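You operate a simulated robot arm through the tools that you are given. There is no shell and no other tool. Be economical: measure what you need, move in short steps, check, and stop when the job is done.

The job below is to be done with a simulated robot arm. You get a single attempt, and the scene is never put back.

JOB
Scan the cocoa and oat bars boxes, then press the orange total button.
Fine: each once; the scanner goes back in its holder.

The check looks at the end state, three seconds after you hand in, the way a careful person would. Anything else that was tipped, shoved, dropped, spilled or broken makes it a failure.

ROBOT AND FRAMES
A 7-joint arm with a two-finger parallel gripper, fixed in place. Base frame: the origin is at the foot of the arm, x ahead of it, y to its left, z up; the work surface is at about z = 0. Lengths are in m, angles in degrees, forces in N, time in s.
With the tool pointing down near the work surface it reaches from about 0.24 to 0.62 m from the base axis. Its first joint turns from -66.0 to 66.0 degrees. Payload 2.6 kg.
The tool frame sits at the grasp point between the pads (the TCP): z along the fingers, y along the line on which they close. The tips reach 0.03 m beyond it. Largest opening 0.094 m; finger width 0.028, thickness 0.01; the body of the gripper, 0.05 by 0.096 m, starts 0.055 m behind the TCP.
Orientation is that of the tool frame in the base frame, as a unit quaternion [x, y, z, w]. With the fingers straight down and closing along the base's y, the tool's x points along the base's -x, its y along +y and its z along -z.

CONTROLS
- The arm moves only by the tool step_arm. Its argument "moves" is a list of rows, each a list of 3 entries, a list of its own where there are three numbers: the shift along the tool's x, y, z in m, then the turn, a rotation vector about the tool's x, y, z in rad, then the closure in counts, from 0 (fully open) to 255 (shut). In form: [[[tx, ty, tz], [ax, ay, az], grip], ...]. A call has 1 to 10 rows; each row is the pose to reach, as a shift and turn from the pose commanded when the call began, along the tool's axes at that moment. A row lasts 0.2 s, in which the tool goes at most 0.05 m and 8.6 degrees; a call with a longer step from one row to the next is refused whole, and so is a gripper value outside its range. A pose out of reach is approached as far as the arm can. The call stops where the force on the tool passes 40 N (or 10 N more than at its start, if that is more) or the arm is blocked; 0.2 s more then pass. The fingers move at their own pace (about 0.072 m/s each) and stop on an object; they squeeze with about 43 N. The grip force told is the motor's: it shows also when the fingers shut on nothing. Time passes only in rows, and 0.2 s behind the last, so rows that repeat a pose let the fingers close. The reply holds the time, the measured pose of the TCP, the force on the tool along the base axes, the opening and the grip force, in the units named above and with some noise, with the torque about the TCP (base axes, N m) and any sound that the robot's microphone picked up.
- Cameras (640 x 400 px; columns grow to the right, rows downward): "scene" is fixed at [0.041, 0.4344, 0.5621]; the picture's right is [-0.74, -0.67, 0.00], its down [-0.38, 0.42, -0.82] and it looks along [0.55, -0.61, -0.57] (base axes); focal length 238 px, centre (320, 200). "wrist" rides on the gripper at [0.076, 0.014, -0.103] in the tool frame; the picture's right is [-0.18, 0.98, 0.00], its down [-0.75, -0.14, -0.64] and it looks along [-0.63, -0.12, 0.77] (tool axes); focal length 243 px, centre (320, 200). There is no depth. A picture from a camera that has moved, and an enlarged one, comes with that camera's place and axes in the base frame and with its lens.
- snapshot(camera): a new picture of that camera. The clock stands still meanwhile.
- zoom(camera, box): a new picture of the part [left, top, right, bottom] of that camera's present view, enlarged. The clock stands still meanwhile.
- close_job(): hands the job in; it is judged then, once.

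Work in short steps. Places have to be worked out from the pictures, the camera data and where the tool is seen: move nearer, look again, correct. Check each grasp and each placing, and mend what went wrong. You have 120 turns and 76 pictures in all, those below and enlarged ones among them. Open the gripper and draw the arm clear of the work before you hand the job in, unless the task says otherwise; then end with one line.

The tools are called after "Emit:" by a JSON object that holds its "name" and its "arguments". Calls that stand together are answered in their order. step_arm: Moves the arm, as the interface text tells. Its arguments: {"type":"object","properties":{"moves":{"type":"array","items":{"type":"array"}}},"required":["moves"]} The other tools are called the same way: snapshot (camera) takes a picture; zoom (camera, box) takes an enlarged picture of a part of a camera's view; close_job () hands the job in.

At the start:

```text
time: 0.0
eef_pos: [0.3235, 0.1473, 0.3691]
tool_rot: [0.0, 1.0, -0.001, 0.0]
wrist_force: [0.1, -0.8, 0.0]
ft_torque: [-0.01, -0.02, 0.01]
grip_width: 0.094
grip_force: 0.0
```

scene: 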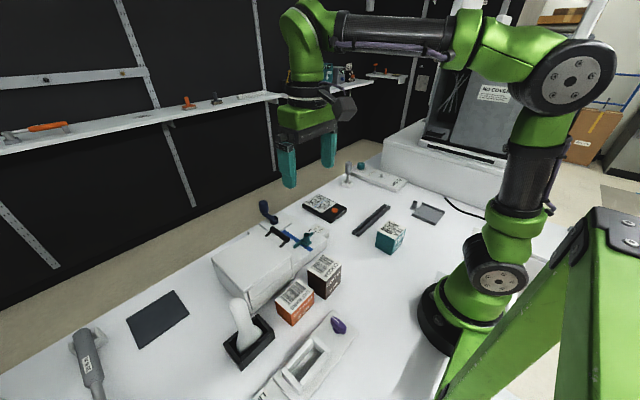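
wrist: 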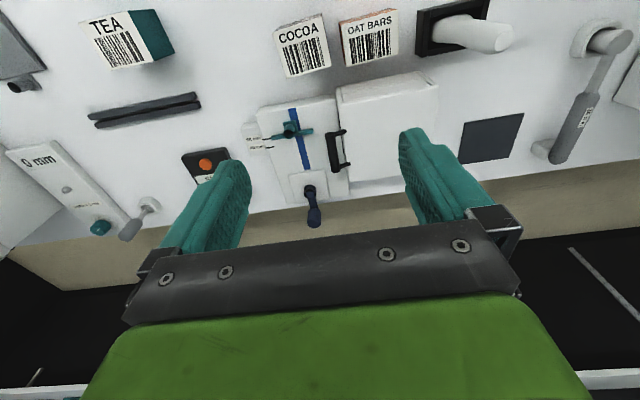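

I'll look closer at the work area in both cameras to identify the scanner, boxes and button.

Emit:
{"name": "zoom", "arguments": {"camera": "scene", "box": [200, 240, 360, 400]}}

Emit:
{"name": "zoom", "arguments": {"camera": "scene", "box": [240, 150, 460, 280]}}

Emit:
{"name": "zoom", "arguments": {"camera": "wrist", "box": [240, 0, 640, 230]}}

```text
2.50 times, centred on (280, 320) of scene
camera zoom: at [0.041, 0.4344, 0.5621], right [-0.74, -0.67, 0.0], down [-0.38, 0.42, -0.82], along [0.55, -0.61, -0.57], focal length 595 px, centre (420, -100)
```

zoom: 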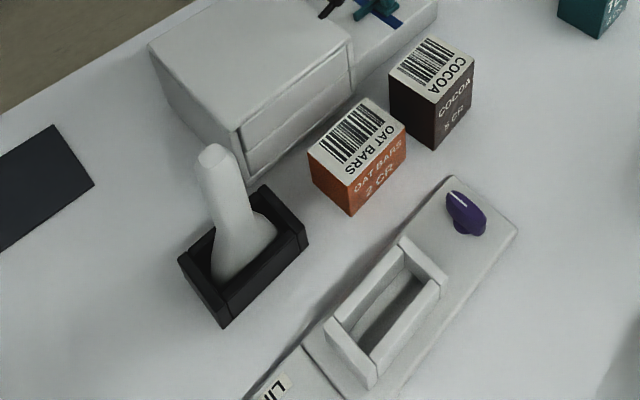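

```text
2.91 times, centred on (350, 215) of scene
camera zoom: at [0.041, 0.4344, 0.5621], right [-0.74, -0.67, 0.0], down [-0.38, 0.42, -0.82], along [0.55, -0.61, -0.57], focal length 692 px, centre (233, 156)
```

zoom: 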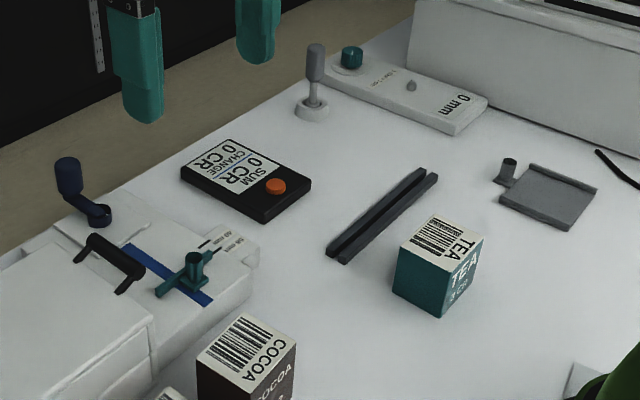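

```text
1.60 times, centred on (440, 115) of wrist
camera zoom: at [0.2478, 0.1614, 0.4713], right [0.18, 0.98, 0.0], down [0.75, -0.14, 0.64], along [0.63, -0.12, -0.77], focal length 388 px, centre (128, 336)
```

zoom: 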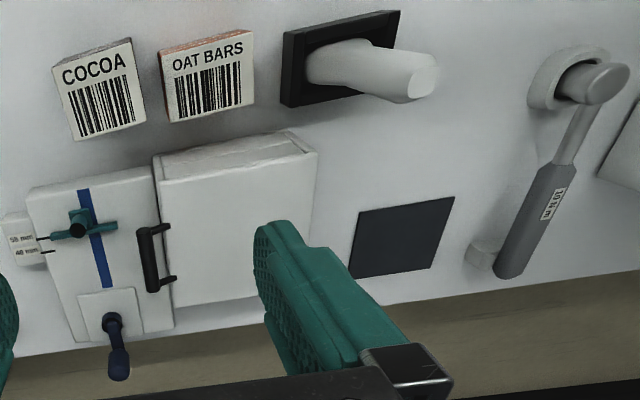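

The scanner appears to be the white-handled tool in the black cradle (about x 0.33, y 0.35, top z≈0.145). The cocoa box is near (0.31, 0.12), oat bars near (0.315, 0.223), and the button near (0.47, -0.123). I'll move to view the scanner closely.

Emit:
{"name": "step_arm", "arguments": {"moves": [[[0.02, 0.04, 0.02], [0, 0, 0], 0], [[0.04, 0.08, 0.04], [0, 0, 0], 0], [[0.06, 0.12, 0.06], [0, 0, 0], 0], [[0.08, 0.16, 0.08], [0, 0, 0], 0], [[0.1, 0.2, 0.1], [0, 0, 0], 0]]}}

Emit:
{"name": "snapshot", "arguments": {"camera": "wrist"}}

Emit:
{"name": "snapshot", "arguments": {"camera": "scene"}}

```text
time: 1.2
eef_pos: [0.2229, 0.3492, 0.2684]
tool_rot: [0.0, 1.0, 0.0, 0.0]
wrist_force: [-0.1, 0.0, -1.2]
ft_torque: [-0.01, 0.02, 0.01]
grip_width: 0.094
grip_force: 0.0
```

```text
70 pictures are left
camera wrist: at [0.1473, 0.3632, 0.3702], right [0.19, 0.98, 0.0], down [0.75, -0.14, 0.64], along [0.63, -0.12, -0.77], focal length 243 px, centre (320, 200)
```

wrist: 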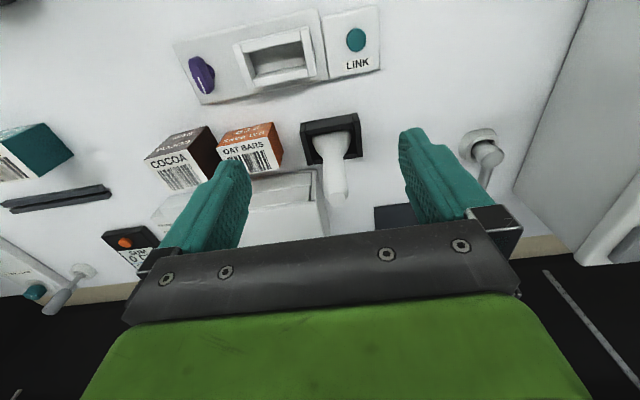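

```text
69 pictures are left
```

scene: 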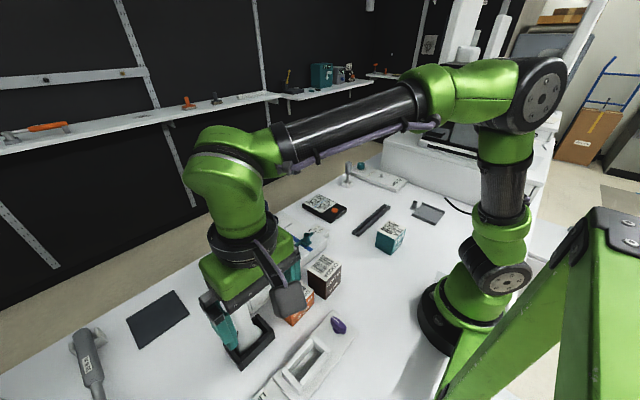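

I see a LINK-labelled panel behind the scanner too; I'll zoom in on the scanner and that panel.

Emit:
{"name": "zoom", "arguments": {"camera": "wrist", "box": [140, 0, 400, 160]}}

Emit:
{"name": "zoom", "arguments": {"camera": "wrist", "box": [280, 100, 400, 210]}}

```text
2.46 times, centred on (270, 80) of wrist
camera zoom: at [0.1473, 0.3632, 0.3702], right [0.19, 0.98, 0.0], down [0.75, -0.14, 0.64], along [0.63, -0.12, -0.77], focal length 597 px, centre (443, 495)
```

zoom: 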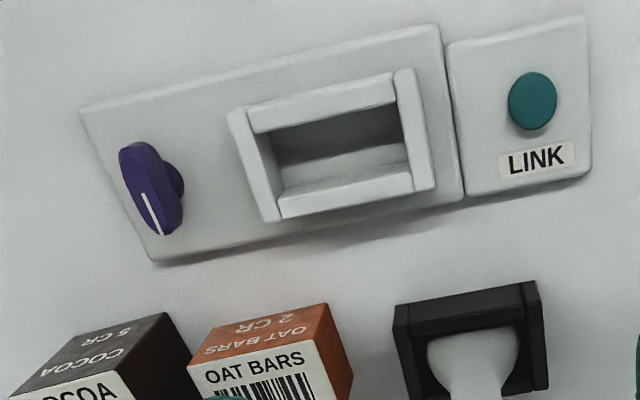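

```text
3.64 times, centred on (340, 155) of wrist
camera zoom: at [0.1473, 0.3632, 0.3702], right [0.19, 0.98, 0.0], down [0.75, -0.14, 0.64], along [0.63, -0.12, -0.77], focal length 882 px, centre (247, 364)
```

zoom: 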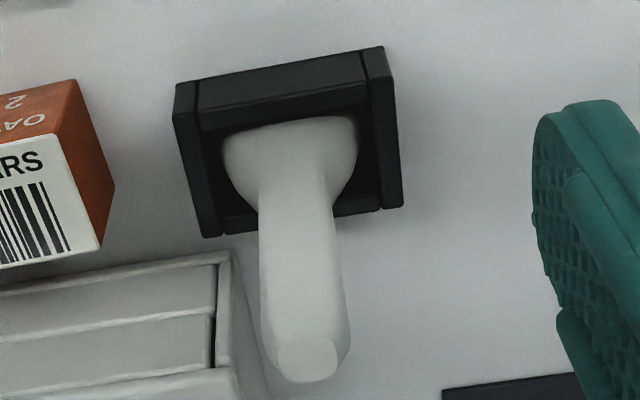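

The handle stands upright with a head seated in the cradle, but the head's shape and facing are unclear. I'll yaw the tool about 83° and move to view the scanner from the -y side.

Emit:
{"name": "step_arm", "arguments": {"moves": [[[-0.0075, -0.0112, 0.0068], [0, 0, -0.145], 0], [[-0.015, -0.0224, 0.0136], [0, 0, -0.29], 0], [[-0.0225, -0.0336, 0.0204], [0, 0, -0.435], 0], [[-0.03, -0.0448, 0.0272], [0, 0, -0.58], 0], [[-0.0375, -0.056, 0.034], [0, 0, -0.725], 0], [[-0.045, -0.0672, 0.0408], [0, 0, -0.87], 0], [[-0.0525, -0.0784, 0.0476], [0, 0, -1.015], 0], [[-0.06, -0.0896, 0.0544], [0, 0, -1.16], 0], [[-0.0675, -0.1008, 0.0612], [0, 0, -1.305], 0], [[-0.075, -0.112, 0.068], [0, 0, -1.45], 0]]}}

Emit:
{"name": "snapshot", "arguments": {"camera": "wrist"}}

```text
time: 3.4
eef_pos: [0.2983, 0.236, 0.2009]
tool_rot: [-0.663, 0.748, 0.0, 0.0]
wrist_force: [0.6, 0.1, 0.3]
ft_torque: [-0.06, 0.01, -0.01]
grip_width: 0.0941
grip_force: 0.0
```

```text
66 pictures are left
camera wrist: at [0.2758, 0.162, 0.3033], right [-0.95, 0.3, 0.0], down [0.23, 0.73, 0.64], along [0.19, 0.61, -0.77], focal length 243 px, centre (320, 200)
```

wrist: 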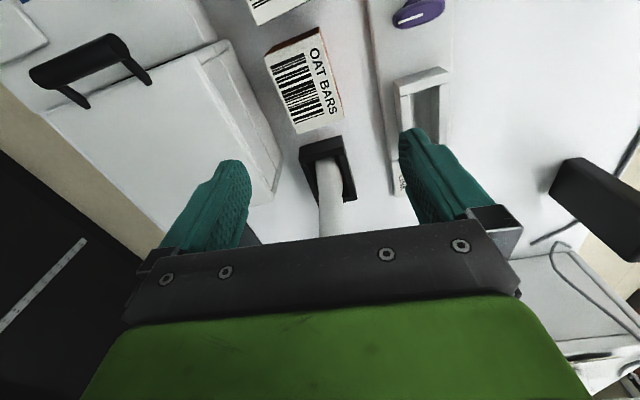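

The handle is visible but partly hidden by the gripper; I'll zoom on it.

Emit:
{"name": "zoom", "arguments": {"camera": "wrist", "box": [260, 120, 400, 240]}}

```text
3.33 times, centred on (330, 180) of wrist
camera zoom: at [0.2758, 0.162, 0.3033], right [-0.95, 0.3, 0.0], down [0.23, 0.73, 0.64], along [0.19, 0.61, -0.77], focal length 809 px, centre (287, 267)
```

zoom: 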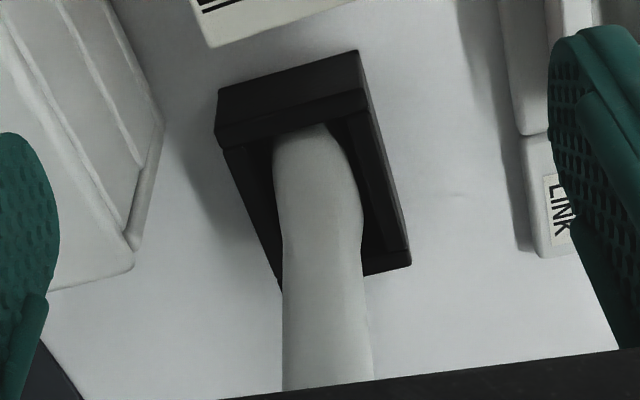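

The cradle is aligned with the base axes (centre about 0.316, 0.35) and the head is widest along y. I'll return to yaw 0 above the handle at a safe height, then grip it along y.

Emit:
{"name": "step_arm", "arguments": {"moves": [[[-0.0117, -0.0015, -0.02], [0, 0, 0.145], 0], [[-0.0233, -0.003, -0.035], [0, 0, 0.29], 0], [[-0.035, -0.0046, -0.05], [0, 0, 0.435], 0], [[-0.0466, -0.0061, -0.06], [0, 0, 0.58], 0], [[-0.0583, -0.0076, -0.06], [0, 0, 0.725], 0], [[-0.07, -0.0091, -0.06], [0, 0, 0.87], 0], [[-0.0816, -0.0106, -0.06], [0, 0, 1.015], 0], [[-0.0933, -0.0122, -0.06], [0, 0, 1.16], 0], [[-0.105, -0.0137, -0.06], [0, 0, 1.305], 0], [[-0.1166, -0.0152, -0.06], [0, 0, 1.45], 0]]}}

Emit:
{"name": "snapshot", "arguments": {"camera": "wrist"}}

Emit:
{"name": "snapshot", "arguments": {"camera": "scene"}}

```text
time: 5.6
eef_pos: [0.3278, 0.3495, 0.2622]
tool_rot: [0.001, 1.0, 0.001, 0.0]
wrist_force: [0.7, 0.7, 0.8]
ft_torque: [-0.01, -0.02, 0.0]
grip_width: 0.094
grip_force: 0.1
```

```text
64 pictures are left
camera wrist: at [0.252, 0.3638, 0.3641], right [0.19, 0.98, 0.0], down [0.75, -0.14, 0.64], along [0.63, -0.12, -0.77], focal length 243 px, centre (320, 200)
```

wrist: 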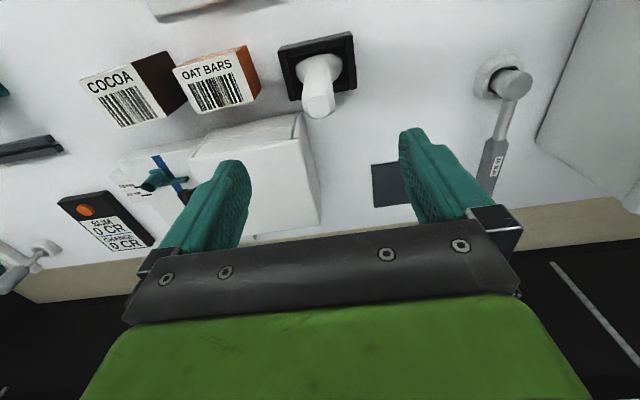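

```text
63 pictures are left
```

scene: 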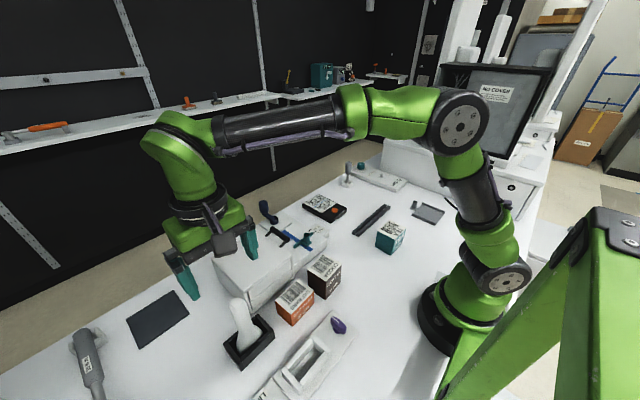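

The handle top is at about (0.326, 0.35, 0.145). I'll descend over it to z 0.107, staying open.

Emit:
{"name": "step_arm", "arguments": {"moves": [[[0.003, 0, 0.04], [0, 0, 0], 0], [[0.006, 0, 0.08], [0, 0, 0], 0], [[0.006, 0, 0.12], [0, 0, 0], 0], [[0.006, 0, 0.155], [0, 0, 0], 0]]}}

Emit:
{"name": "zoom", "arguments": {"camera": "wrist", "box": [160, 40, 480, 240]}}

Emit:
{"name": "zoom", "arguments": {"camera": "scene", "box": [160, 220, 340, 390]}}

```text
time: 6.6
eef_pos: [0.3221, 0.3516, 0.1058]
tool_rot: [0.001, 1.0, 0.001, 0.001]
wrist_force: [-0.7, -0.1, -0.1]
ft_torque: [-0.01, 0.01, 0.0]
grip_width: 0.0941
grip_force: 0.1
```

```text
2.00 times, centred on (320, 140) of wrist
camera zoom: at [0.2457, 0.3638, 0.2076], right [0.18, 0.98, 0.0], down [0.75, -0.14, 0.64], along [0.63, -0.12, -0.77], focal length 485 px, centre (320, 320)
```

zoom: 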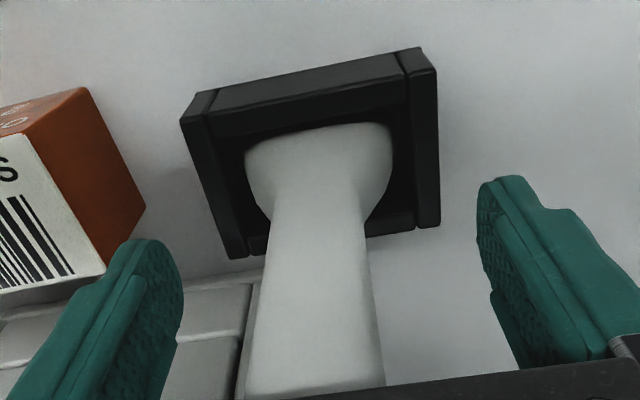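

```text
2.35 times, centred on (250, 305) of scene
camera zoom: at [0.041, 0.4344, 0.5621], right [-0.74, -0.67, 0.0], down [-0.38, 0.42, -0.82], along [0.55, -0.61, -0.57], focal length 560 px, centre (485, -47)
```

zoom: 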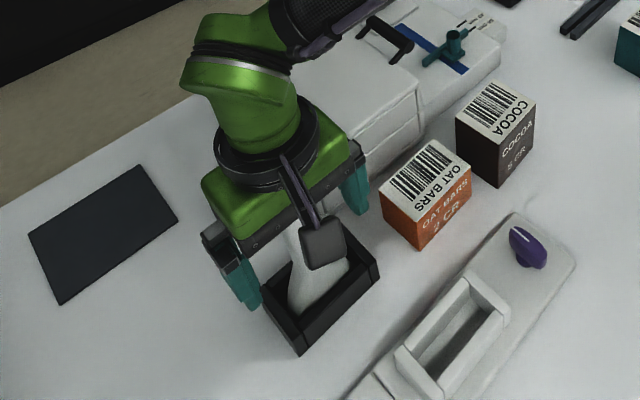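

The fingers straddle the handle above the cradle, so I'll close the grip.

Emit:
{"name": "step_arm", "arguments": {"moves": [[[0, 0, 0], [0, 0, 0], 120], [[0, 0, 0], [0, 0, 0], 255], [[0, 0, 0], [0, 0, 0], 255], [[0, 0, 0], [0, 0, 0], 255], [[0, 0, 0], [0, 0, 0], 255]]}}

```text
time: 7.8
eef_pos: [0.321, 0.3502, 0.1056]
tool_rot: [0.0, 1.0, -0.001, 0.0]
wrist_force: [-0.5, -0.4, 0.8]
ft_torque: [0.03, -0.01, 0.03]
grip_width: 0.0268
grip_force: 42.7
```

It is held at 0.027 m opening. I'll lift straight up and look at the head.

Emit:
{"name": "step_arm", "arguments": {"moves": [[[0, 0, -0.015], [0, 0, 0], 255], [[0, 0, -0.035], [0, 0, 0], 255], [[0, 0, -0.065], [0, 0, 0], 255], [[0, 0, -0.1], [0, 0, 0], 255], [[0, 0, -0.12], [0, 0, 0], 255]]}}

Emit:
{"name": "zoom", "arguments": {"camera": "wrist", "box": [160, 40, 480, 240]}}

Emit:
{"name": "zoom", "arguments": {"camera": "scene", "box": [160, 180, 360, 370]}}

```text
time: 9.0
eef_pos: [0.3218, 0.3499, 0.2266]
tool_rot: [0.0, 1.0, 0.0, 0.001]
wrist_force: [0.5, -0.3, -1.4]
ft_torque: [0.01, 0.02, 0.01]
grip_width: 0.027
grip_force: 42.6
```

```text
2.00 times, centred on (320, 140) of wrist
camera zoom: at [0.2464, 0.3643, 0.3293], right [0.18, 0.98, 0.0], down [0.75, -0.14, 0.64], along [0.63, -0.12, -0.77], focal length 485 px, centre (320, 320)
```

zoom: 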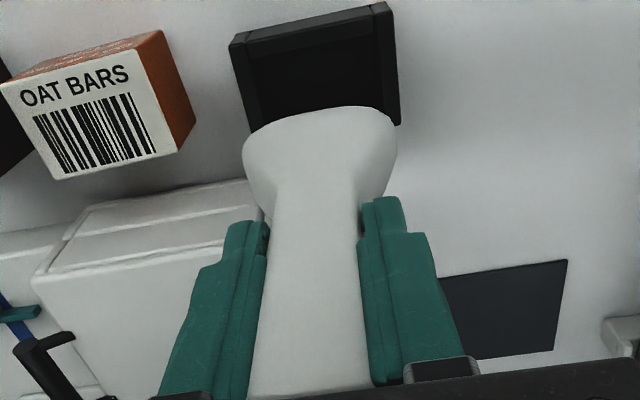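

```text
2.11 times, centred on (260, 275) of scene
camera zoom: at [0.041, 0.4344, 0.5621], right [-0.74, -0.67, 0.0], down [-0.38, 0.42, -0.82], along [0.55, -0.61, -0.57], focal length 501 px, centre (446, 42)
```

zoom: 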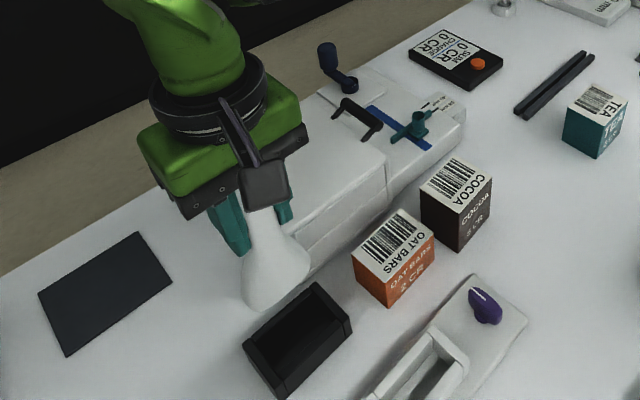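

The held scanner's head shows no window on its near face; the window is likely at the bottom. I'll carry it over the oat bars label at (0.315, 0.222) with about 6 cm gap and listen for a beep.

Emit:
{"name": "step_arm", "arguments": {"moves": [[[0.002, -0.025, 0], [0, 0, 0], 255], [[0.003, -0.05, 0], [0, 0, 0], 255], [[0.004, -0.075, 0], [0, 0, 0], 255], [[0.004, -0.1, 0], [0, 0, 0], 255], [[0.004, -0.115, 0], [0, 0, 0], 255], [[0.004, -0.127, 0], [0, 0, 0], 255], [[0.004, -0.127, 0], [0, 0, 0], 255]]}}

Emit:
{"name": "snapshot", "arguments": {"camera": "scene"}}

Emit:
{"name": "snapshot", "arguments": {"camera": "wrist"}}

```text
time: 10.6
eef_pos: [0.3193, 0.2211, 0.226]
tool_rot: [0.0, 1.0, 0.0, 0.0]
wrist_force: [0.0, -0.7, -1.9]
ft_torque: [-0.01, 0.03, -0.01]
grip_width: 0.027
grip_force: 43.3
```

```text
58 pictures are left
```

scene: 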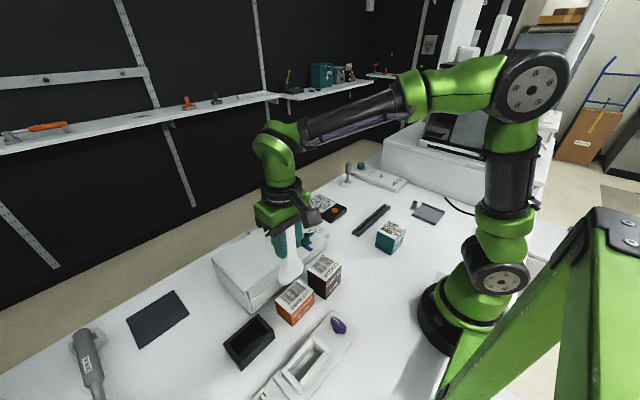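

```text
57 pictures are left
camera wrist: at [0.2424, 0.2361, 0.3283], right [0.18, 0.98, 0.0], down [0.75, -0.14, 0.64], along [0.63, -0.12, -0.77], focal length 243 px, centre (320, 200)
```

wrist: 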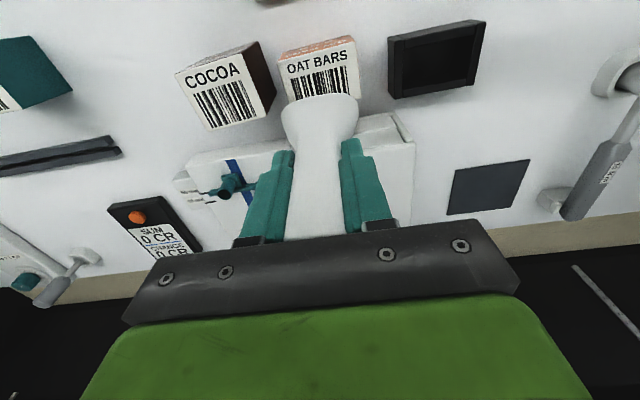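

No beep yet at this height. I'll lower a few cm gently and listen.

Emit:
{"name": "step_arm", "arguments": {"moves": [[[0, 0, 0.012], [0, 0, 0], 255], [[0, 0, 0.024], [0, 0, 0], 255], [[0, 0, 0.032], [0, 0, 0], 255], [[0, 0, 0.032], [0, 0, 0], 255], [[0, 0, 0.032], [0, 0, 0], 255]]}}

Emit:
{"name": "zoom", "arguments": {"camera": "scene", "box": [220, 190, 380, 340]}}

```text
time: 11.8
eef_pos: [0.3171, 0.2226, 0.1946]
tool_rot: [0.001, 1.0, -0.001, 0.0]
wrist_force: [0.4, 0.1, -1.5]
ft_torque: [0.01, 0.02, -0.01]
grip_width: 0.0269
grip_force: 43.1
```

```text
2.67 times, centred on (300, 265) of scene
camera zoom: at [0.041, 0.4344, 0.5621], right [-0.74, -0.67, 0.0], down [-0.38, 0.42, -0.82], along [0.55, -0.61, -0.57], focal length 634 px, centre (373, 27)
```

zoom: 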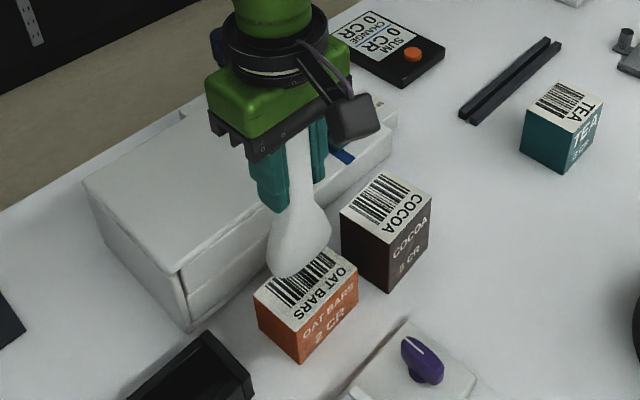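

Still silent at a ~4 cm gap. I'll back away to +y, raise, and yaw the scanner to see its far face for the actual window.

Emit:
{"name": "step_arm", "arguments": {"moves": [[[0, 0.0, -0.04], [0, 0, 0], 255], [[0, 0.03, -0.08], [0, 0, 0], 255], [[0, 0.07, -0.1], [0, 0, 0], 255], [[0, 0.11, -0.11], [0, 0, 0], 255], [[0, 0.13, -0.11], [0, 0, 0], 255]]}}

Emit:
{"name": "step_arm", "arguments": {"moves": [[[0, 0, 0], [0, 0, -0.145], 255], [[0, 0, 0], [0, 0, -0.29], 255], [[0, 0, 0], [0, 0, -0.435], 255], [[0, 0, 0], [0, 0, -0.58], 255], [[0, 0, 0], [0, 0, -0.725], 255], [[0, 0, 0], [0, 0, -0.87], 255], [[0, 0, 0], [0, 0, -1.015], 255], [[0, 0, 0], [0, 0, -1.16], 255], [[0, 0, 0], [0, 0, -1.305], 255], [[0, 0, 0], [0, 0, -1.45], 255]]}}

Emit:
{"name": "zoom", "arguments": {"camera": "scene", "box": [140, 120, 340, 340]}}

```text
time: 13.0
eef_pos: [0.317, 0.3521, 0.305]
tool_rot: [0.001, 1.0, 0.0, 0.0]
wrist_force: [-0.7, -0.4, -0.5]
ft_torque: [0.04, -0.01, 0.0]
grip_width: 0.027
grip_force: 42.6
```

```text
time: 15.2
eef_pos: [0.3176, 0.3517, 0.3042]
tool_rot: [-0.664, 0.748, 0.0, 0.0]
wrist_force: [0.6, 0.6, -0.8]
ft_torque: [-0.04, 0.02, 0.01]
grip_width: 0.027
grip_force: 42.9
```

```text
1.82 times, centred on (240, 230) of scene
camera zoom: at [0.041, 0.4344, 0.5621], right [-0.74, -0.67, 0.0], down [-0.38, 0.42, -0.82], along [0.55, -0.61, -0.57], focal length 433 px, centre (466, 146)
```

zoom: 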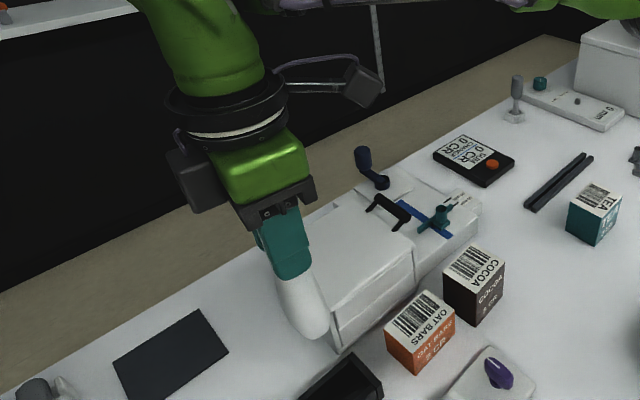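

The face now turned to the camera looks plain; I'll zoom tighter on the head.

Emit:
{"name": "zoom", "arguments": {"camera": "scene", "box": [170, 210, 260, 280]}}

Emit:
{"name": "zoom", "arguments": {"camera": "wrist", "box": [220, 40, 420, 240]}}

```text
5.71 times, centred on (215, 245) of scene
camera zoom: at [0.041, 0.4344, 0.5621], right [-0.74, -0.67, 0.0], down [-0.38, 0.42, -0.82], along [0.55, -0.61, -0.57], focal length 1360 px, centre (920, -57)
```

zoom: 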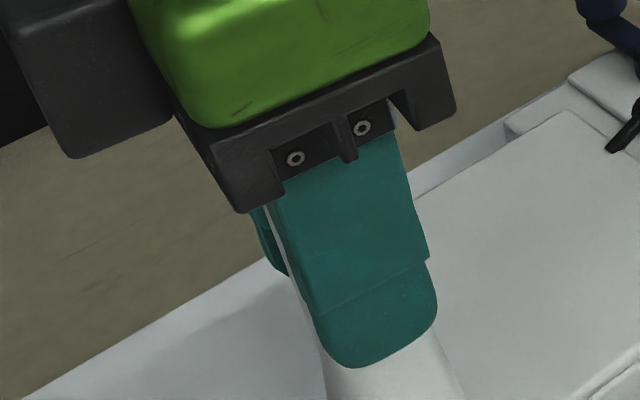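

```text
2.00 times, centred on (320, 140) of wrist
camera zoom: at [0.2952, 0.2781, 0.4064], right [-0.95, 0.3, 0.0], down [0.23, 0.73, 0.64], along [0.19, 0.61, -0.77], focal length 485 px, centre (320, 320)
```

zoom: 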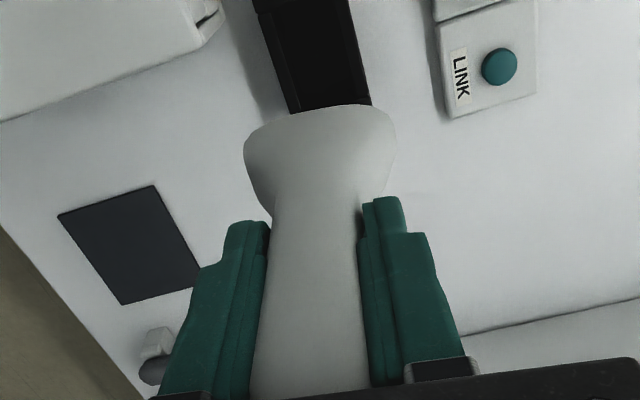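

Emit:
{"name": "zoom", "arguments": {"camera": "scene", "box": [190, 260, 260, 320]}}

```text
6.67 times, centred on (225, 290) of scene
camera zoom: at [0.041, 0.4344, 0.5621], right [-0.74, -0.67, 0.0], down [-0.38, 0.42, -0.82], along [0.55, -0.61, -0.57], focal length 1586 px, centre (953, -400)
```

zoom: 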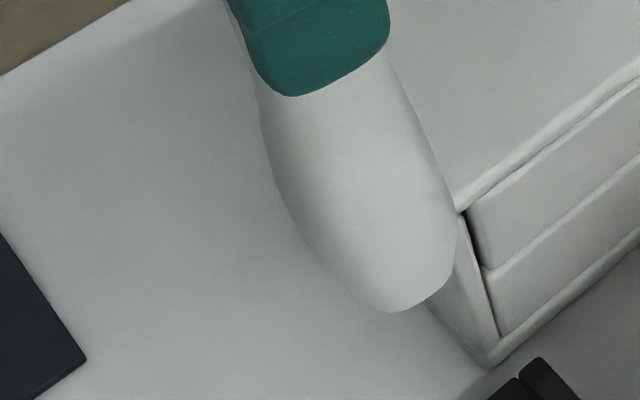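

Both faces are plain, so the window must be on the underside. I'll raise the scanner and tilt its end toward the scene camera to see it.

Emit:
{"name": "step_arm", "arguments": {"moves": [[[0.02, 0.002, -0.04], [0, 0, 0], 255], [[0.04, 0.004, -0.08], [0, 0, 0], 255], [[0.07, 0.006, -0.12], [-0.1, -0.094, 0], 255], [[0.1, 0.008, -0.15], [-0.2, -0.189, 0], 255], [[0.1, 0.008, -0.15], [-0.3, -0.283, 0], 255], [[0.1, 0.008, -0.15], [-0.4, -0.378, 0], 255], [[0.1, 0.008, -0.15], [-0.5, -0.472, 0], 255], [[0.1, 0.008, -0.15], [-0.6, -0.567, 0], 255], [[0.1, 0.008, -0.15], [-0.7, -0.66, 0], 255]]}}

Emit:
{"name": "snapshot", "arguments": {"camera": "scene"}}

```text
time: 17.2
eef_pos: [0.2976, 0.2545, 0.4549]
tool_rot: [-0.588, 0.662, 0.464, 0.015]
wrist_force: [0.1, -0.2, -1.5]
ft_torque: [-0.04, -0.07, 0.0]
grip_width: 0.0271
grip_force: 43.1
```

```text
51 pictures are left
```

scene: 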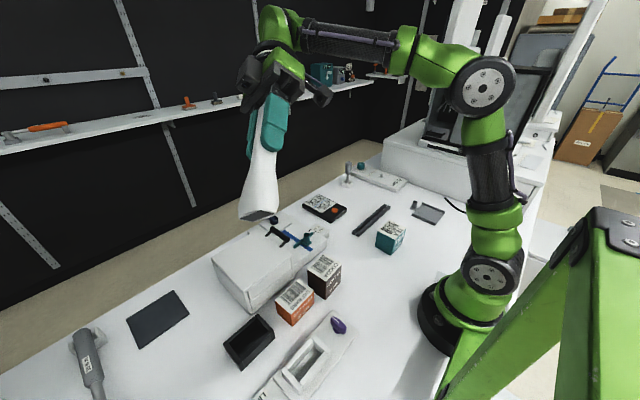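

The underside now shows a dark face; zooming in on it.

Emit:
{"name": "zoom", "arguments": {"camera": "scene", "box": [215, 170, 305, 230]}}

```text
6.67 times, centred on (260, 200) of scene
camera zoom: at [0.041, 0.4344, 0.5621], right [-0.74, -0.67, 0.0], down [-0.38, 0.42, -0.82], along [0.55, -0.61, -0.57], focal length 1586 px, centre (720, 200)
```

zoom: 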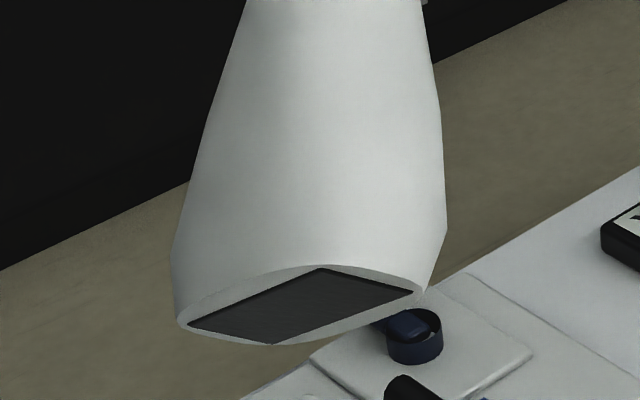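

The window is a dark rectangle on the end face, pointing along the handle, so straight down was right; I probably need a smaller gap. I'll undo the tilt in place.

Emit:
{"name": "step_arm", "arguments": {"moves": [[[0, 0, 0], [0.1, 0.094, 0], 255], [[0, 0, 0], [0.2, 0.189, 0], 255], [[0, 0, 0], [0.3, 0.283, 0], 255], [[0, 0, 0], [0.4, 0.378, 0], 255], [[0, 0, 0], [0.5, 0.472, 0], 255], [[0, 0, 0], [0.6, 0.567, 0], 255], [[0, 0, 0], [0.7, 0.66, 0], 255]]}}

Emit:
{"name": "step_arm", "arguments": {"moves": [[[0, 0, 0.015], [0, 0, 0.145], 255], [[0, 0, 0.03], [0, 0, 0.29], 255], [[0, 0, 0.045], [0, 0, 0.435], 255], [[0, 0, 0.06], [0, 0, 0.58], 255], [[0, 0, 0.075], [0, 0, 0.725], 255], [[0, 0, 0.09], [0, 0, 0.87], 255], [[0, 0, 0.105], [0, 0, 1.015], 255], [[0, 0, 0.12], [0, 0, 1.16], 255], [[0, 0, 0.135], [0, 0, 1.305], 255], [[0, 0, 0.15], [0, 0, 1.45], 255]]}}

Emit:
{"name": "snapshot", "arguments": {"camera": "wrist"}}

```text
time: 18.8
eef_pos: [0.2972, 0.255, 0.4545]
tool_rot: [-0.662, 0.749, -0.001, 0.0]
wrist_force: [-0.2, 0.1, -1.4]
ft_torque: [0.0, 0.01, 0.02]
grip_width: 0.0268
grip_force: 43.0
```

```text
time: 21.0
eef_pos: [0.2986, 0.253, 0.3038]
tool_rot: [0.001, 1.0, 0.0, 0.0]
wrist_force: [0.5, 0.1, -1.7]
ft_torque: [0.02, 0.02, 0.02]
grip_width: 0.0269
grip_force: 43.3
```

```text
49 pictures are left
camera wrist: at [0.2218, 0.2683, 0.4061], right [0.19, 0.98, 0.0], down [0.75, -0.14, 0.64], along [0.63, -0.12, -0.77], focal length 243 px, centre (320, 200)
```

wrist: 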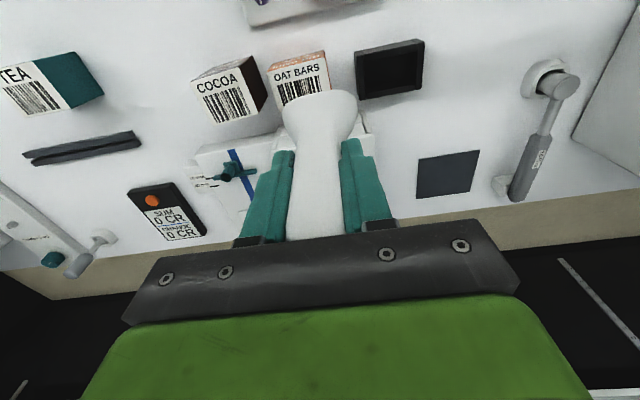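

Label barcode centre for oat bars is about (0.308, 0.226). I'll go over it and descend to a roughly 2.5 cm gap, watching for sound.

Emit:
{"name": "step_arm", "arguments": {"moves": [[[-0.006, -0.014, 0.04], [0, 0, 0], 255], [[-0.012, -0.027, 0.08], [0, 0, 0], 255], [[-0.012, -0.027, 0.11], [0, 0, 0], 255], [[-0.012, -0.027, 0.122], [0, 0, 0], 255], [[-0.012, -0.027, 0.122], [0, 0, 0], 255], [[-0.012, -0.027, 0.122], [0, 0, 0], 255]]}}

Emit:
{"name": "zoom", "arguments": {"camera": "scene", "box": [240, 220, 340, 330]}}

Emit:
{"name": "zoom", "arguments": {"camera": "wrist", "box": [200, 0, 440, 160]}}

```text
time: 22.4
eef_pos: [0.3107, 0.2271, 0.1806]
tool_rot: [0.0, 1.0, 0.0, 0.001]
wrist_force: [-0.4, 0.5, -1.4]
ft_torque: [-0.02, 0.0, 0.01]
grip_width: 0.027
grip_force: 42.8
```

```text
3.64 times, centred on (290, 275) of scene
camera zoom: at [0.041, 0.4344, 0.5621], right [-0.74, -0.67, 0.0], down [-0.38, 0.42, -0.82], along [0.55, -0.61, -0.57], focal length 865 px, centre (429, -73)
```

zoom: 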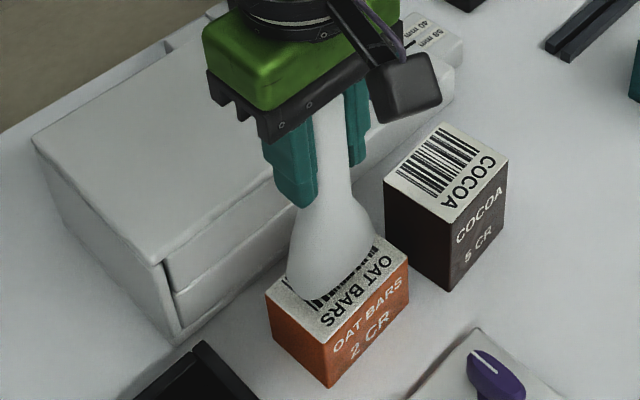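

```text
2.50 times, centred on (320, 80) of wrist
camera zoom: at [0.235, 0.2414, 0.2836], right [0.18, 0.98, 0.0], down [0.75, -0.14, 0.64], along [0.63, -0.12, -0.77], focal length 606 px, centre (320, 500)
```

zoom: 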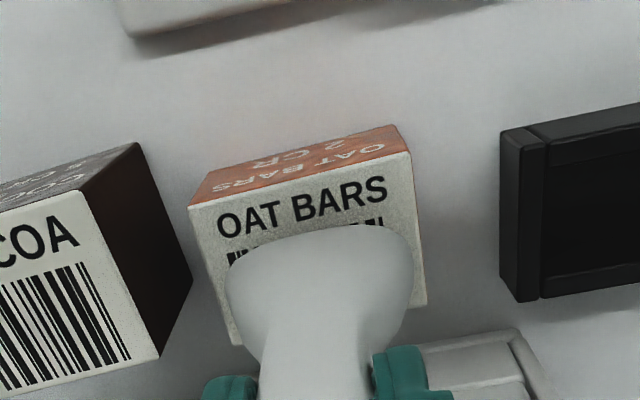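

Still silent with the head at about z 0.083 over a label at z 0.053 (label centre 0.309, 0.226; barcode centre x≈0.316). I'll shift 8 mm to +x, lower to about 1 cm gap, and dwell.

Emit:
{"name": "step_arm", "arguments": {"moves": [[[-0.008, 0, 0.006], [0, 0, 0], 255], [[-0.008, 0, 0.012], [0, 0, 0], 255], [[-0.008, 0, 0.018], [0, 0, 0], 255], [[-0.008, 0, 0.018], [0, 0, 0], 255], [[-0.008, 0, 0.018], [0, 0, 0], 255], [[-0.008, 0, 0.018], [0, 0, 0], 255], [[-0.008, 0, 0.018], [0, 0, 0], 255], [[-0.008, 0, 0.018], [0, 0, 0], 255]]}}

Emit:
{"name": "zoom", "arguments": {"camera": "scene", "box": [240, 180, 360, 330]}}

```text
time: 24.2
eef_pos: [0.3193, 0.2271, 0.1653]
tool_rot: [0.001, 1.0, 0.002, 0.003]
wrist_force: [3.8, -6.0, 32.7]
ft_torque: [-0.88, -0.65, 0.03]
grip_width: 0.027
grip_force: 42.9
```

```text
2.67 times, centred on (300, 255) of scene
camera zoom: at [0.0409, 0.4343, 0.5622], right [-0.74, -0.67, 0.0], down [-0.38, 0.42, -0.82], along [0.55, -0.61, -0.57], focal length 634 px, centre (373, 53)
```

zoom: 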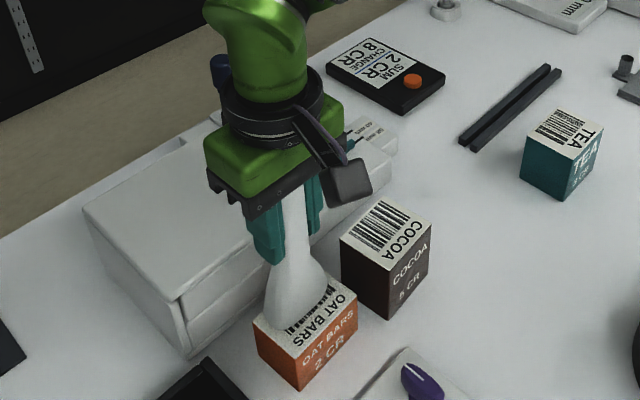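

Contact was made (≈33 N), and the register now shows SUM 2 CR, so the oat bars scanned once. I'll lift straight up now.

Emit:
{"name": "step_arm", "arguments": {"moves": [[[0, 0, -0.025], [0, 0, 0], 255], [[0, 0, -0.06], [0, 0, 0], 255], [[0, 0, -0.08], [0, 0, 0], 255], [[0, 0, -0.08], [0, 0, 0], 255]]}}

Emit:
{"name": "snapshot", "arguments": {"camera": "wrist"}}

Emit:
{"name": "zoom", "arguments": {"camera": "scene", "box": [240, 180, 360, 330]}}

```text
time: 25.2
eef_pos: [0.3173, 0.2265, 0.244]
tool_rot: [0.0, 1.0, 0.001, -0.001]
wrist_force: [0.4, -0.3, -1.2]
ft_torque: [0.0, -0.02, 0.01]
grip_width: 0.0274
grip_force: 42.8
```

```text
45 pictures are left
camera wrist: at [0.242, 0.2408, 0.3466], right [0.18, 0.98, 0.0], down [0.75, -0.14, 0.64], along [0.63, -0.12, -0.77], focal length 243 px, centre (320, 200)
```

wrist: 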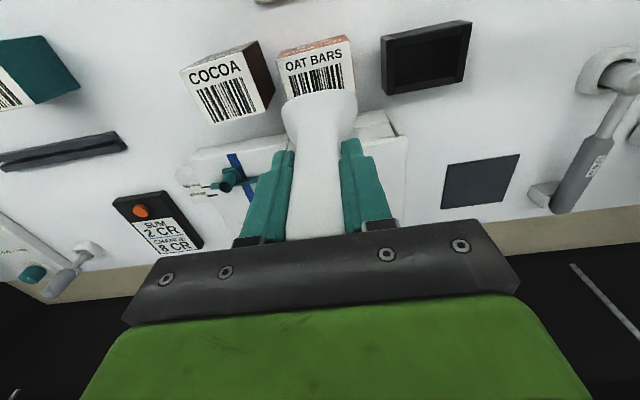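

```text
2.67 times, centred on (300, 255) of scene
camera zoom: at [0.041, 0.4344, 0.5621], right [-0.74, -0.67, 0.0], down [-0.38, 0.42, -0.82], along [0.55, -0.61, -0.57], focal length 634 px, centre (373, 53)
```

zoom: 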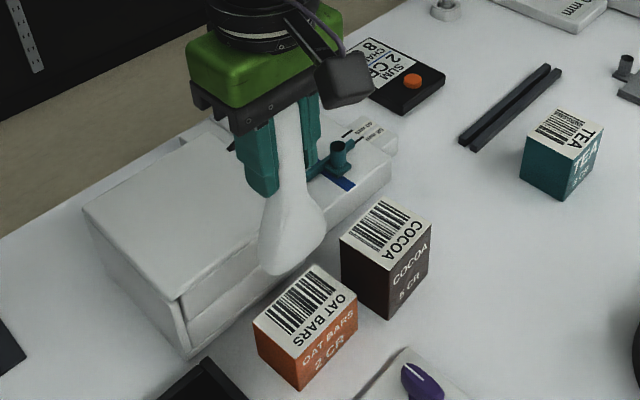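

The oat box is undisturbed and SUM stays at 2. Cocoa's label is at about z 0.075 with its barcode near (0.308, 0.125). I'll move above it at the current height and re-measure.

Emit:
{"name": "step_arm", "arguments": {"moves": [[[0.001, -0.03, 0], [0, 0, 0], 255], [[0.002, -0.06, 0], [0, 0, 0], 255], [[0.003, -0.085, 0], [0, 0, 0], 255], [[0.004, -0.1, 0], [0, 0, 0], 255], [[0.004, -0.1, 0], [0, 0, 0], 255]]}}

Emit:
{"name": "zoom", "arguments": {"camera": "wrist", "box": [200, 0, 440, 160]}}

Emit:
{"name": "zoom", "arguments": {"camera": "scene", "box": [260, 180, 380, 310]}}

```text
time: 26.4
eef_pos: [0.3147, 0.1279, 0.2441]
tool_rot: [0.0, 1.0, -0.001, 0.0]
wrist_force: [0.5, 0.5, -1.6]
ft_torque: [0.02, -0.01, -0.01]
grip_width: 0.027
grip_force: 43.4
```

```text
2.50 times, centred on (320, 80) of wrist
camera zoom: at [0.2381, 0.1408, 0.346], right [0.18, 0.98, 0.0], down [0.75, -0.14, 0.64], along [0.63, -0.12, -0.77], focal length 606 px, centre (320, 500)
```

zoom: 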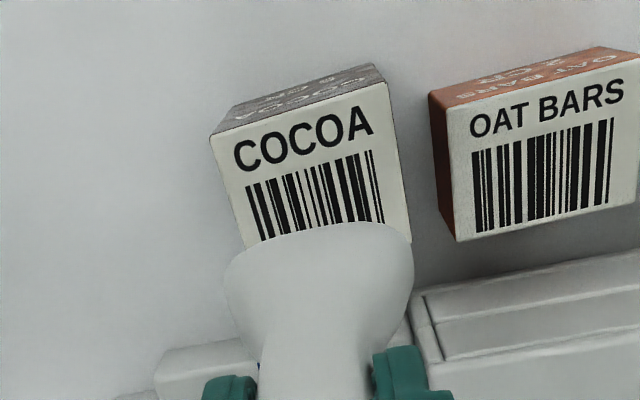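

```text
3.08 times, centred on (320, 245) of scene
camera zoom: at [0.041, 0.4344, 0.5621], right [-0.74, -0.67, 0.0], down [-0.38, 0.42, -0.82], along [0.55, -0.61, -0.57], focal length 732 px, centre (320, 62)
```

zoom: 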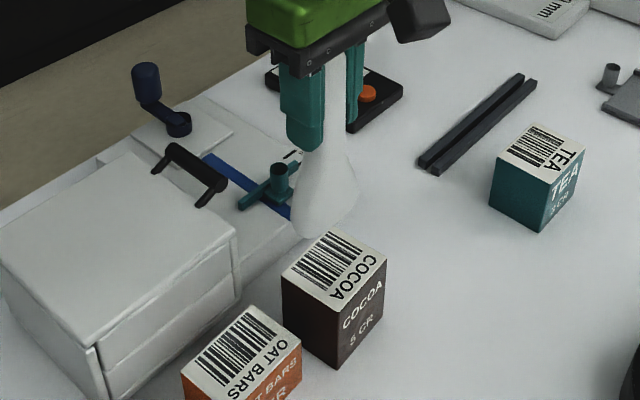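

Cocoa's top is at about z 0.077, with label centre (0.298, 0.127) and barcode x≈0.306. I'll shift 5 mm and descend to about a 1 cm gap.

Emit:
{"name": "step_arm", "arguments": {"moves": [[[0.005, 0, 0.015], [0, 0, 0], 255], [[0.005, 0, 0.03], [0, 0, 0], 255], [[0.005, 0, 0.039], [0, 0, 0], 255], [[0.005, 0, 0.045], [0, 0, 0], 255], [[0.005, 0, 0.045], [0, 0, 0], 255], [[0.005, 0, 0.045], [0, 0, 0], 255]]}}

Emit:
{"name": "zoom", "arguments": {"camera": "scene", "box": [260, 180, 380, 310]}}

```text
time: 27.8
eef_pos: [0.3093, 0.1276, 0.1982]
tool_rot: [0.0, 1.0, 0.0, 0.0]
wrist_force: [0.4, 0.6, -2.4]
ft_torque: [0.04, 0.02, 0.01]
grip_width: 0.0269
grip_force: 43.2
```

```text
3.08 times, centred on (320, 245) of scene
camera zoom: at [0.041, 0.4344, 0.5621], right [-0.74, -0.67, 0.0], down [-0.38, 0.42, -0.82], along [0.55, -0.61, -0.57], focal length 732 px, centre (320, 62)
```

zoom: 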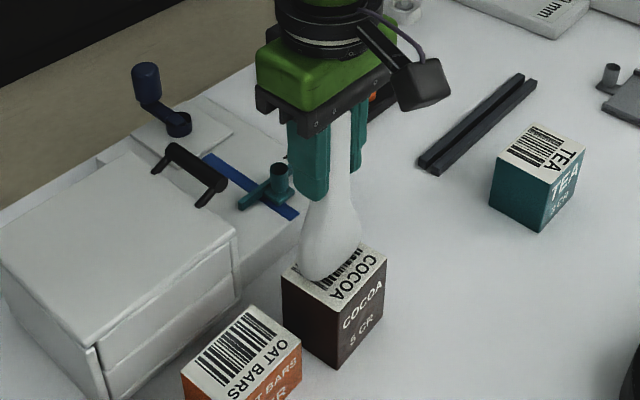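

The register is hidden from the scene camera here, but the wrist camera can see it. I'll lower 6 mm gently and check.

Emit:
{"name": "step_arm", "arguments": {"moves": [[[0, 0, 0.003], [0, 0, 0], 255], [[0, 0, 0.006], [0, 0, 0], 255], [[0, 0, 0.006], [0, 0, 0], 255]]}}

Emit:
{"name": "snapshot", "arguments": {"camera": "wrist"}}

```text
time: 28.6
eef_pos: [0.3084, 0.1283, 0.1933]
tool_rot: [0.0, 1.0, 0.0, 0.0]
wrist_force: [-0.8, -0.9, 1.1]
ft_torque: [-0.18, 0.01, 0.0]
grip_width: 0.0269
grip_force: 43.1
```

```text
40 pictures are left
camera wrist: at [0.233, 0.141, 0.2952], right [0.18, 0.98, 0.0], down [0.75, -0.14, 0.64], along [0.63, -0.12, -0.77], focal length 243 px, centre (320, 200)
```

wrist: 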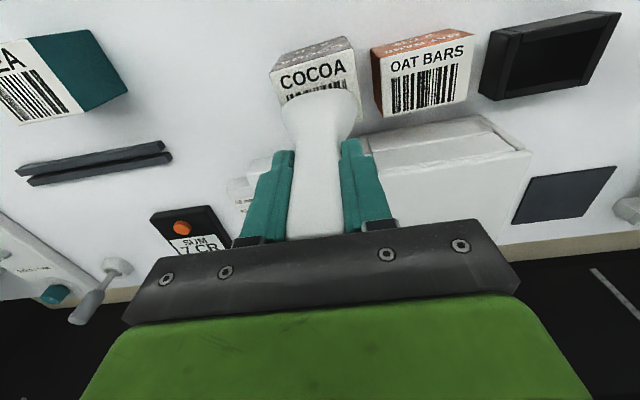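

SUM now shows 7 CR (2 + 5), so both are scanned once. I'll lift straight up and carry the scanner high back above the cradle.

Emit:
{"name": "step_arm", "arguments": {"moves": [[[0, 0, -0.02], [0, 0, 0], 255], [[0, 0, -0.05], [0, 0, 0], 255], [[-0.005, 0.02, -0.07], [0, 0, 0], 255], [[-0.01, 0.06, -0.075], [0, 0, 0], 255], [[-0.012, 0.1, -0.075], [0, 0, 0], 255], [[-0.012, 0.14, -0.075], [0, 0, 0], 255], [[-0.012, 0.18, -0.07], [0, 0, 0], 255], [[-0.012, 0.21, -0.06], [0, 0, 0], 255], [[-0.012, 0.222, -0.045], [0, 0, 0], 255], [[-0.012, 0.222, -0.035], [0, 0, 0], 255]]}}

Emit:
{"name": "zoom", "arguments": {"camera": "wrist", "box": [160, 0, 480, 200]}}

Emit:
{"name": "zoom", "arguments": {"camera": "scene", "box": [160, 180, 360, 370]}}

```text
time: 30.8
eef_pos: [0.3211, 0.3504, 0.2281]
tool_rot: [0.001, 1.0, -0.001, 0.0]
wrist_force: [-0.3, 0.4, -1.5]
ft_torque: [-0.03, 0.03, 0.0]
grip_width: 0.0271
grip_force: 43.0
```

```text
2.00 times, centred on (320, 100) of wrist
camera zoom: at [0.2452, 0.3636, 0.3302], right [0.19, 0.98, 0.0], down [0.75, -0.14, 0.64], along [0.63, -0.12, -0.77], focal length 485 px, centre (320, 400)
```

zoom: 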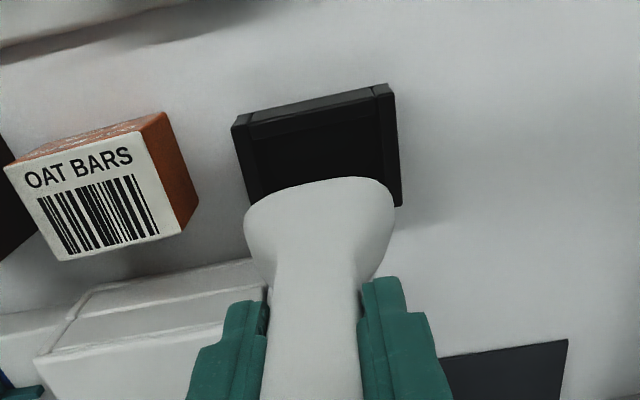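

```text
2.11 times, centred on (260, 275) of scene
camera zoom: at [0.041, 0.4344, 0.5621], right [-0.74, -0.67, 0.0], down [-0.38, 0.42, -0.82], along [0.55, -0.61, -0.57], focal length 501 px, centre (446, 42)
```

zoom: 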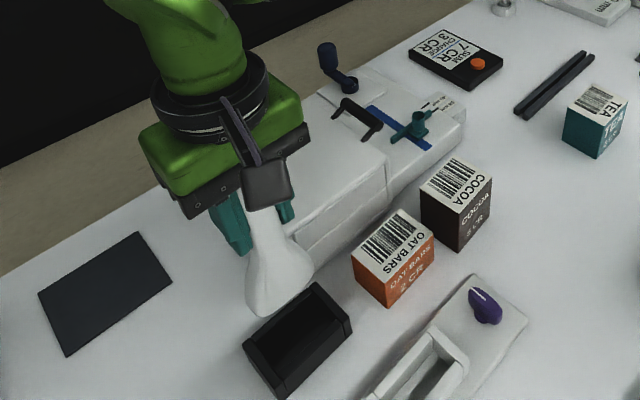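

The scanner seems to hang ~8 mm lower in the grip than at pick-up, so it should seat at about TCP z 0.113. I'll lower to just above the cradle rim and check the alignment.

Emit:
{"name": "step_arm", "arguments": {"moves": [[[0, 0, 0.03], [0, 0, 0], 255], [[0, 0, 0.055], [0, 0, 0], 255], [[0, 0, 0.07], [0, 0, 0], 255], [[0, 0, 0.07], [0, 0, 0], 255]]}}

Emit:
{"name": "zoom", "arguments": {"camera": "wrist", "box": [220, 30, 420, 155]}}

Emit:
{"name": "zoom", "arguments": {"camera": "scene", "box": [200, 280, 300, 380]}}

```text
time: 31.8
eef_pos: [0.3215, 0.3494, 0.1583]
tool_rot: [0.0, 1.0, 0.0, 0.001]
wrist_force: [0.4, 0.1, -1.9]
ft_torque: [0.03, 0.01, -0.01]
grip_width: 0.027
grip_force: 42.9
```

```text
3.20 times, centred on (320, 92) of wrist
camera zoom: at [0.245, 0.3636, 0.2604], right [0.18, 0.98, 0.0], down [0.75, -0.14, 0.64], along [0.63, -0.12, -0.77], focal length 776 px, centre (320, 544)
```

zoom: 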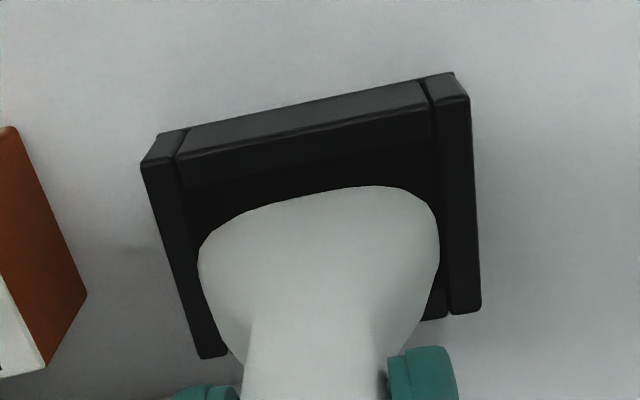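

```text
4.00 times, centred on (250, 330) of scene
camera zoom: at [0.041, 0.4344, 0.5621], right [-0.74, -0.67, 0.0], down [-0.38, 0.42, -0.82], along [0.55, -0.61, -0.57], focal length 952 px, centre (600, -320)
```

zoom: 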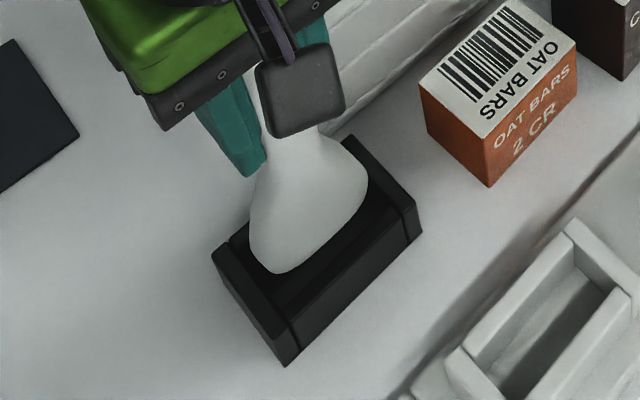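

Alignment looks like the original seat with clearance on all sides. I'll lower further into the cradle in small steps.

Emit:
{"name": "step_arm", "arguments": {"moves": [[[0, 0, 0.01], [0, 0, 0], 255], [[0, 0, 0.02], [0, 0, 0], 255], [[0, 0, 0.03], [0, 0, 0], 255], [[0, 0, 0.038], [0, 0, 0], 255], [[0, 0, 0.038], [0, 0, 0], 255]]}}

Emit:
{"name": "zoom", "arguments": {"camera": "wrist", "box": [220, 30, 420, 155]}}

Emit:
{"name": "zoom", "arguments": {"camera": "scene", "box": [200, 280, 300, 380]}}

```text
time: 33.0
eef_pos: [0.3196, 0.3499, 0.1191]
tool_rot: [0.001, 1.0, 0.0, 0.0]
wrist_force: [0.2, 0.3, -1.8]
ft_torque: [-0.01, 0.0, -0.02]
grip_width: 0.0272
grip_force: 43.0
```

```text
3.20 times, centred on (320, 92) of wrist
camera zoom: at [0.2445, 0.3632, 0.222], right [0.18, 0.98, 0.0], down [0.75, -0.14, 0.64], along [0.63, -0.12, -0.77], focal length 776 px, centre (320, 544)
```

zoom: 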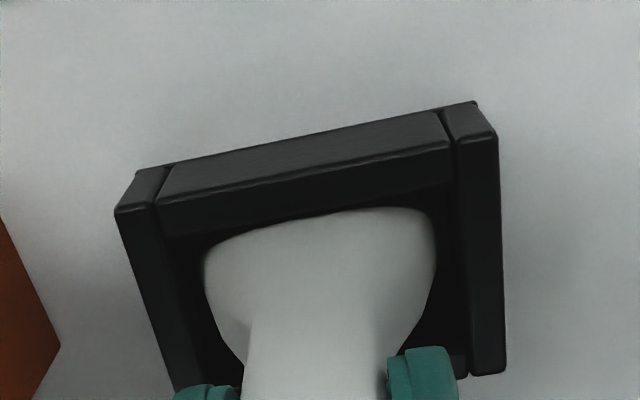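

```text
4.00 times, centred on (250, 330) of scene
camera zoom: at [0.041, 0.4344, 0.5621], right [-0.74, -0.67, 0.0], down [-0.38, 0.42, -0.82], along [0.55, -0.61, -0.57], focal length 952 px, centre (600, -320)
```

zoom: 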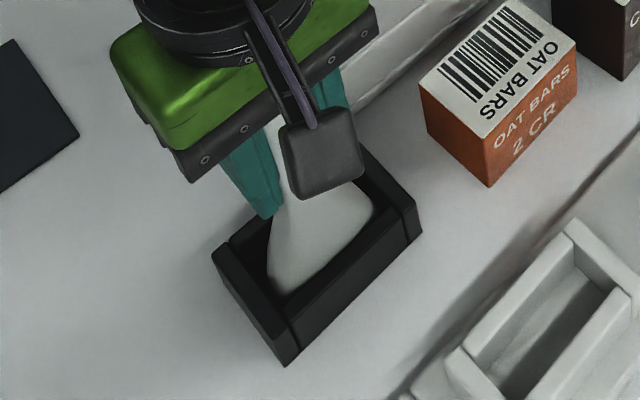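

It is inside the cradle with no contact yet. I'll go down in 2 mm steps to feel the floor.

Emit:
{"name": "step_arm", "arguments": {"moves": [[[0, 0, 0.002], [0, 0, 0], 255], [[0, 0, 0.004], [0, 0, 0], 255], [[0, 0, 0.006], [0, 0, 0], 255], [[0, 0, 0.006], [0, 0, 0], 255]]}}

```text
time: 34.0
eef_pos: [0.3217, 0.3488, 0.1139]
tool_rot: [0.0, 1.0, 0.001, 0.001]
wrist_force: [-2.6, -1.3, 9.2]
ft_torque: [-0.63, 0.04, -0.08]
grip_width: 0.0271
grip_force: 43.2
```

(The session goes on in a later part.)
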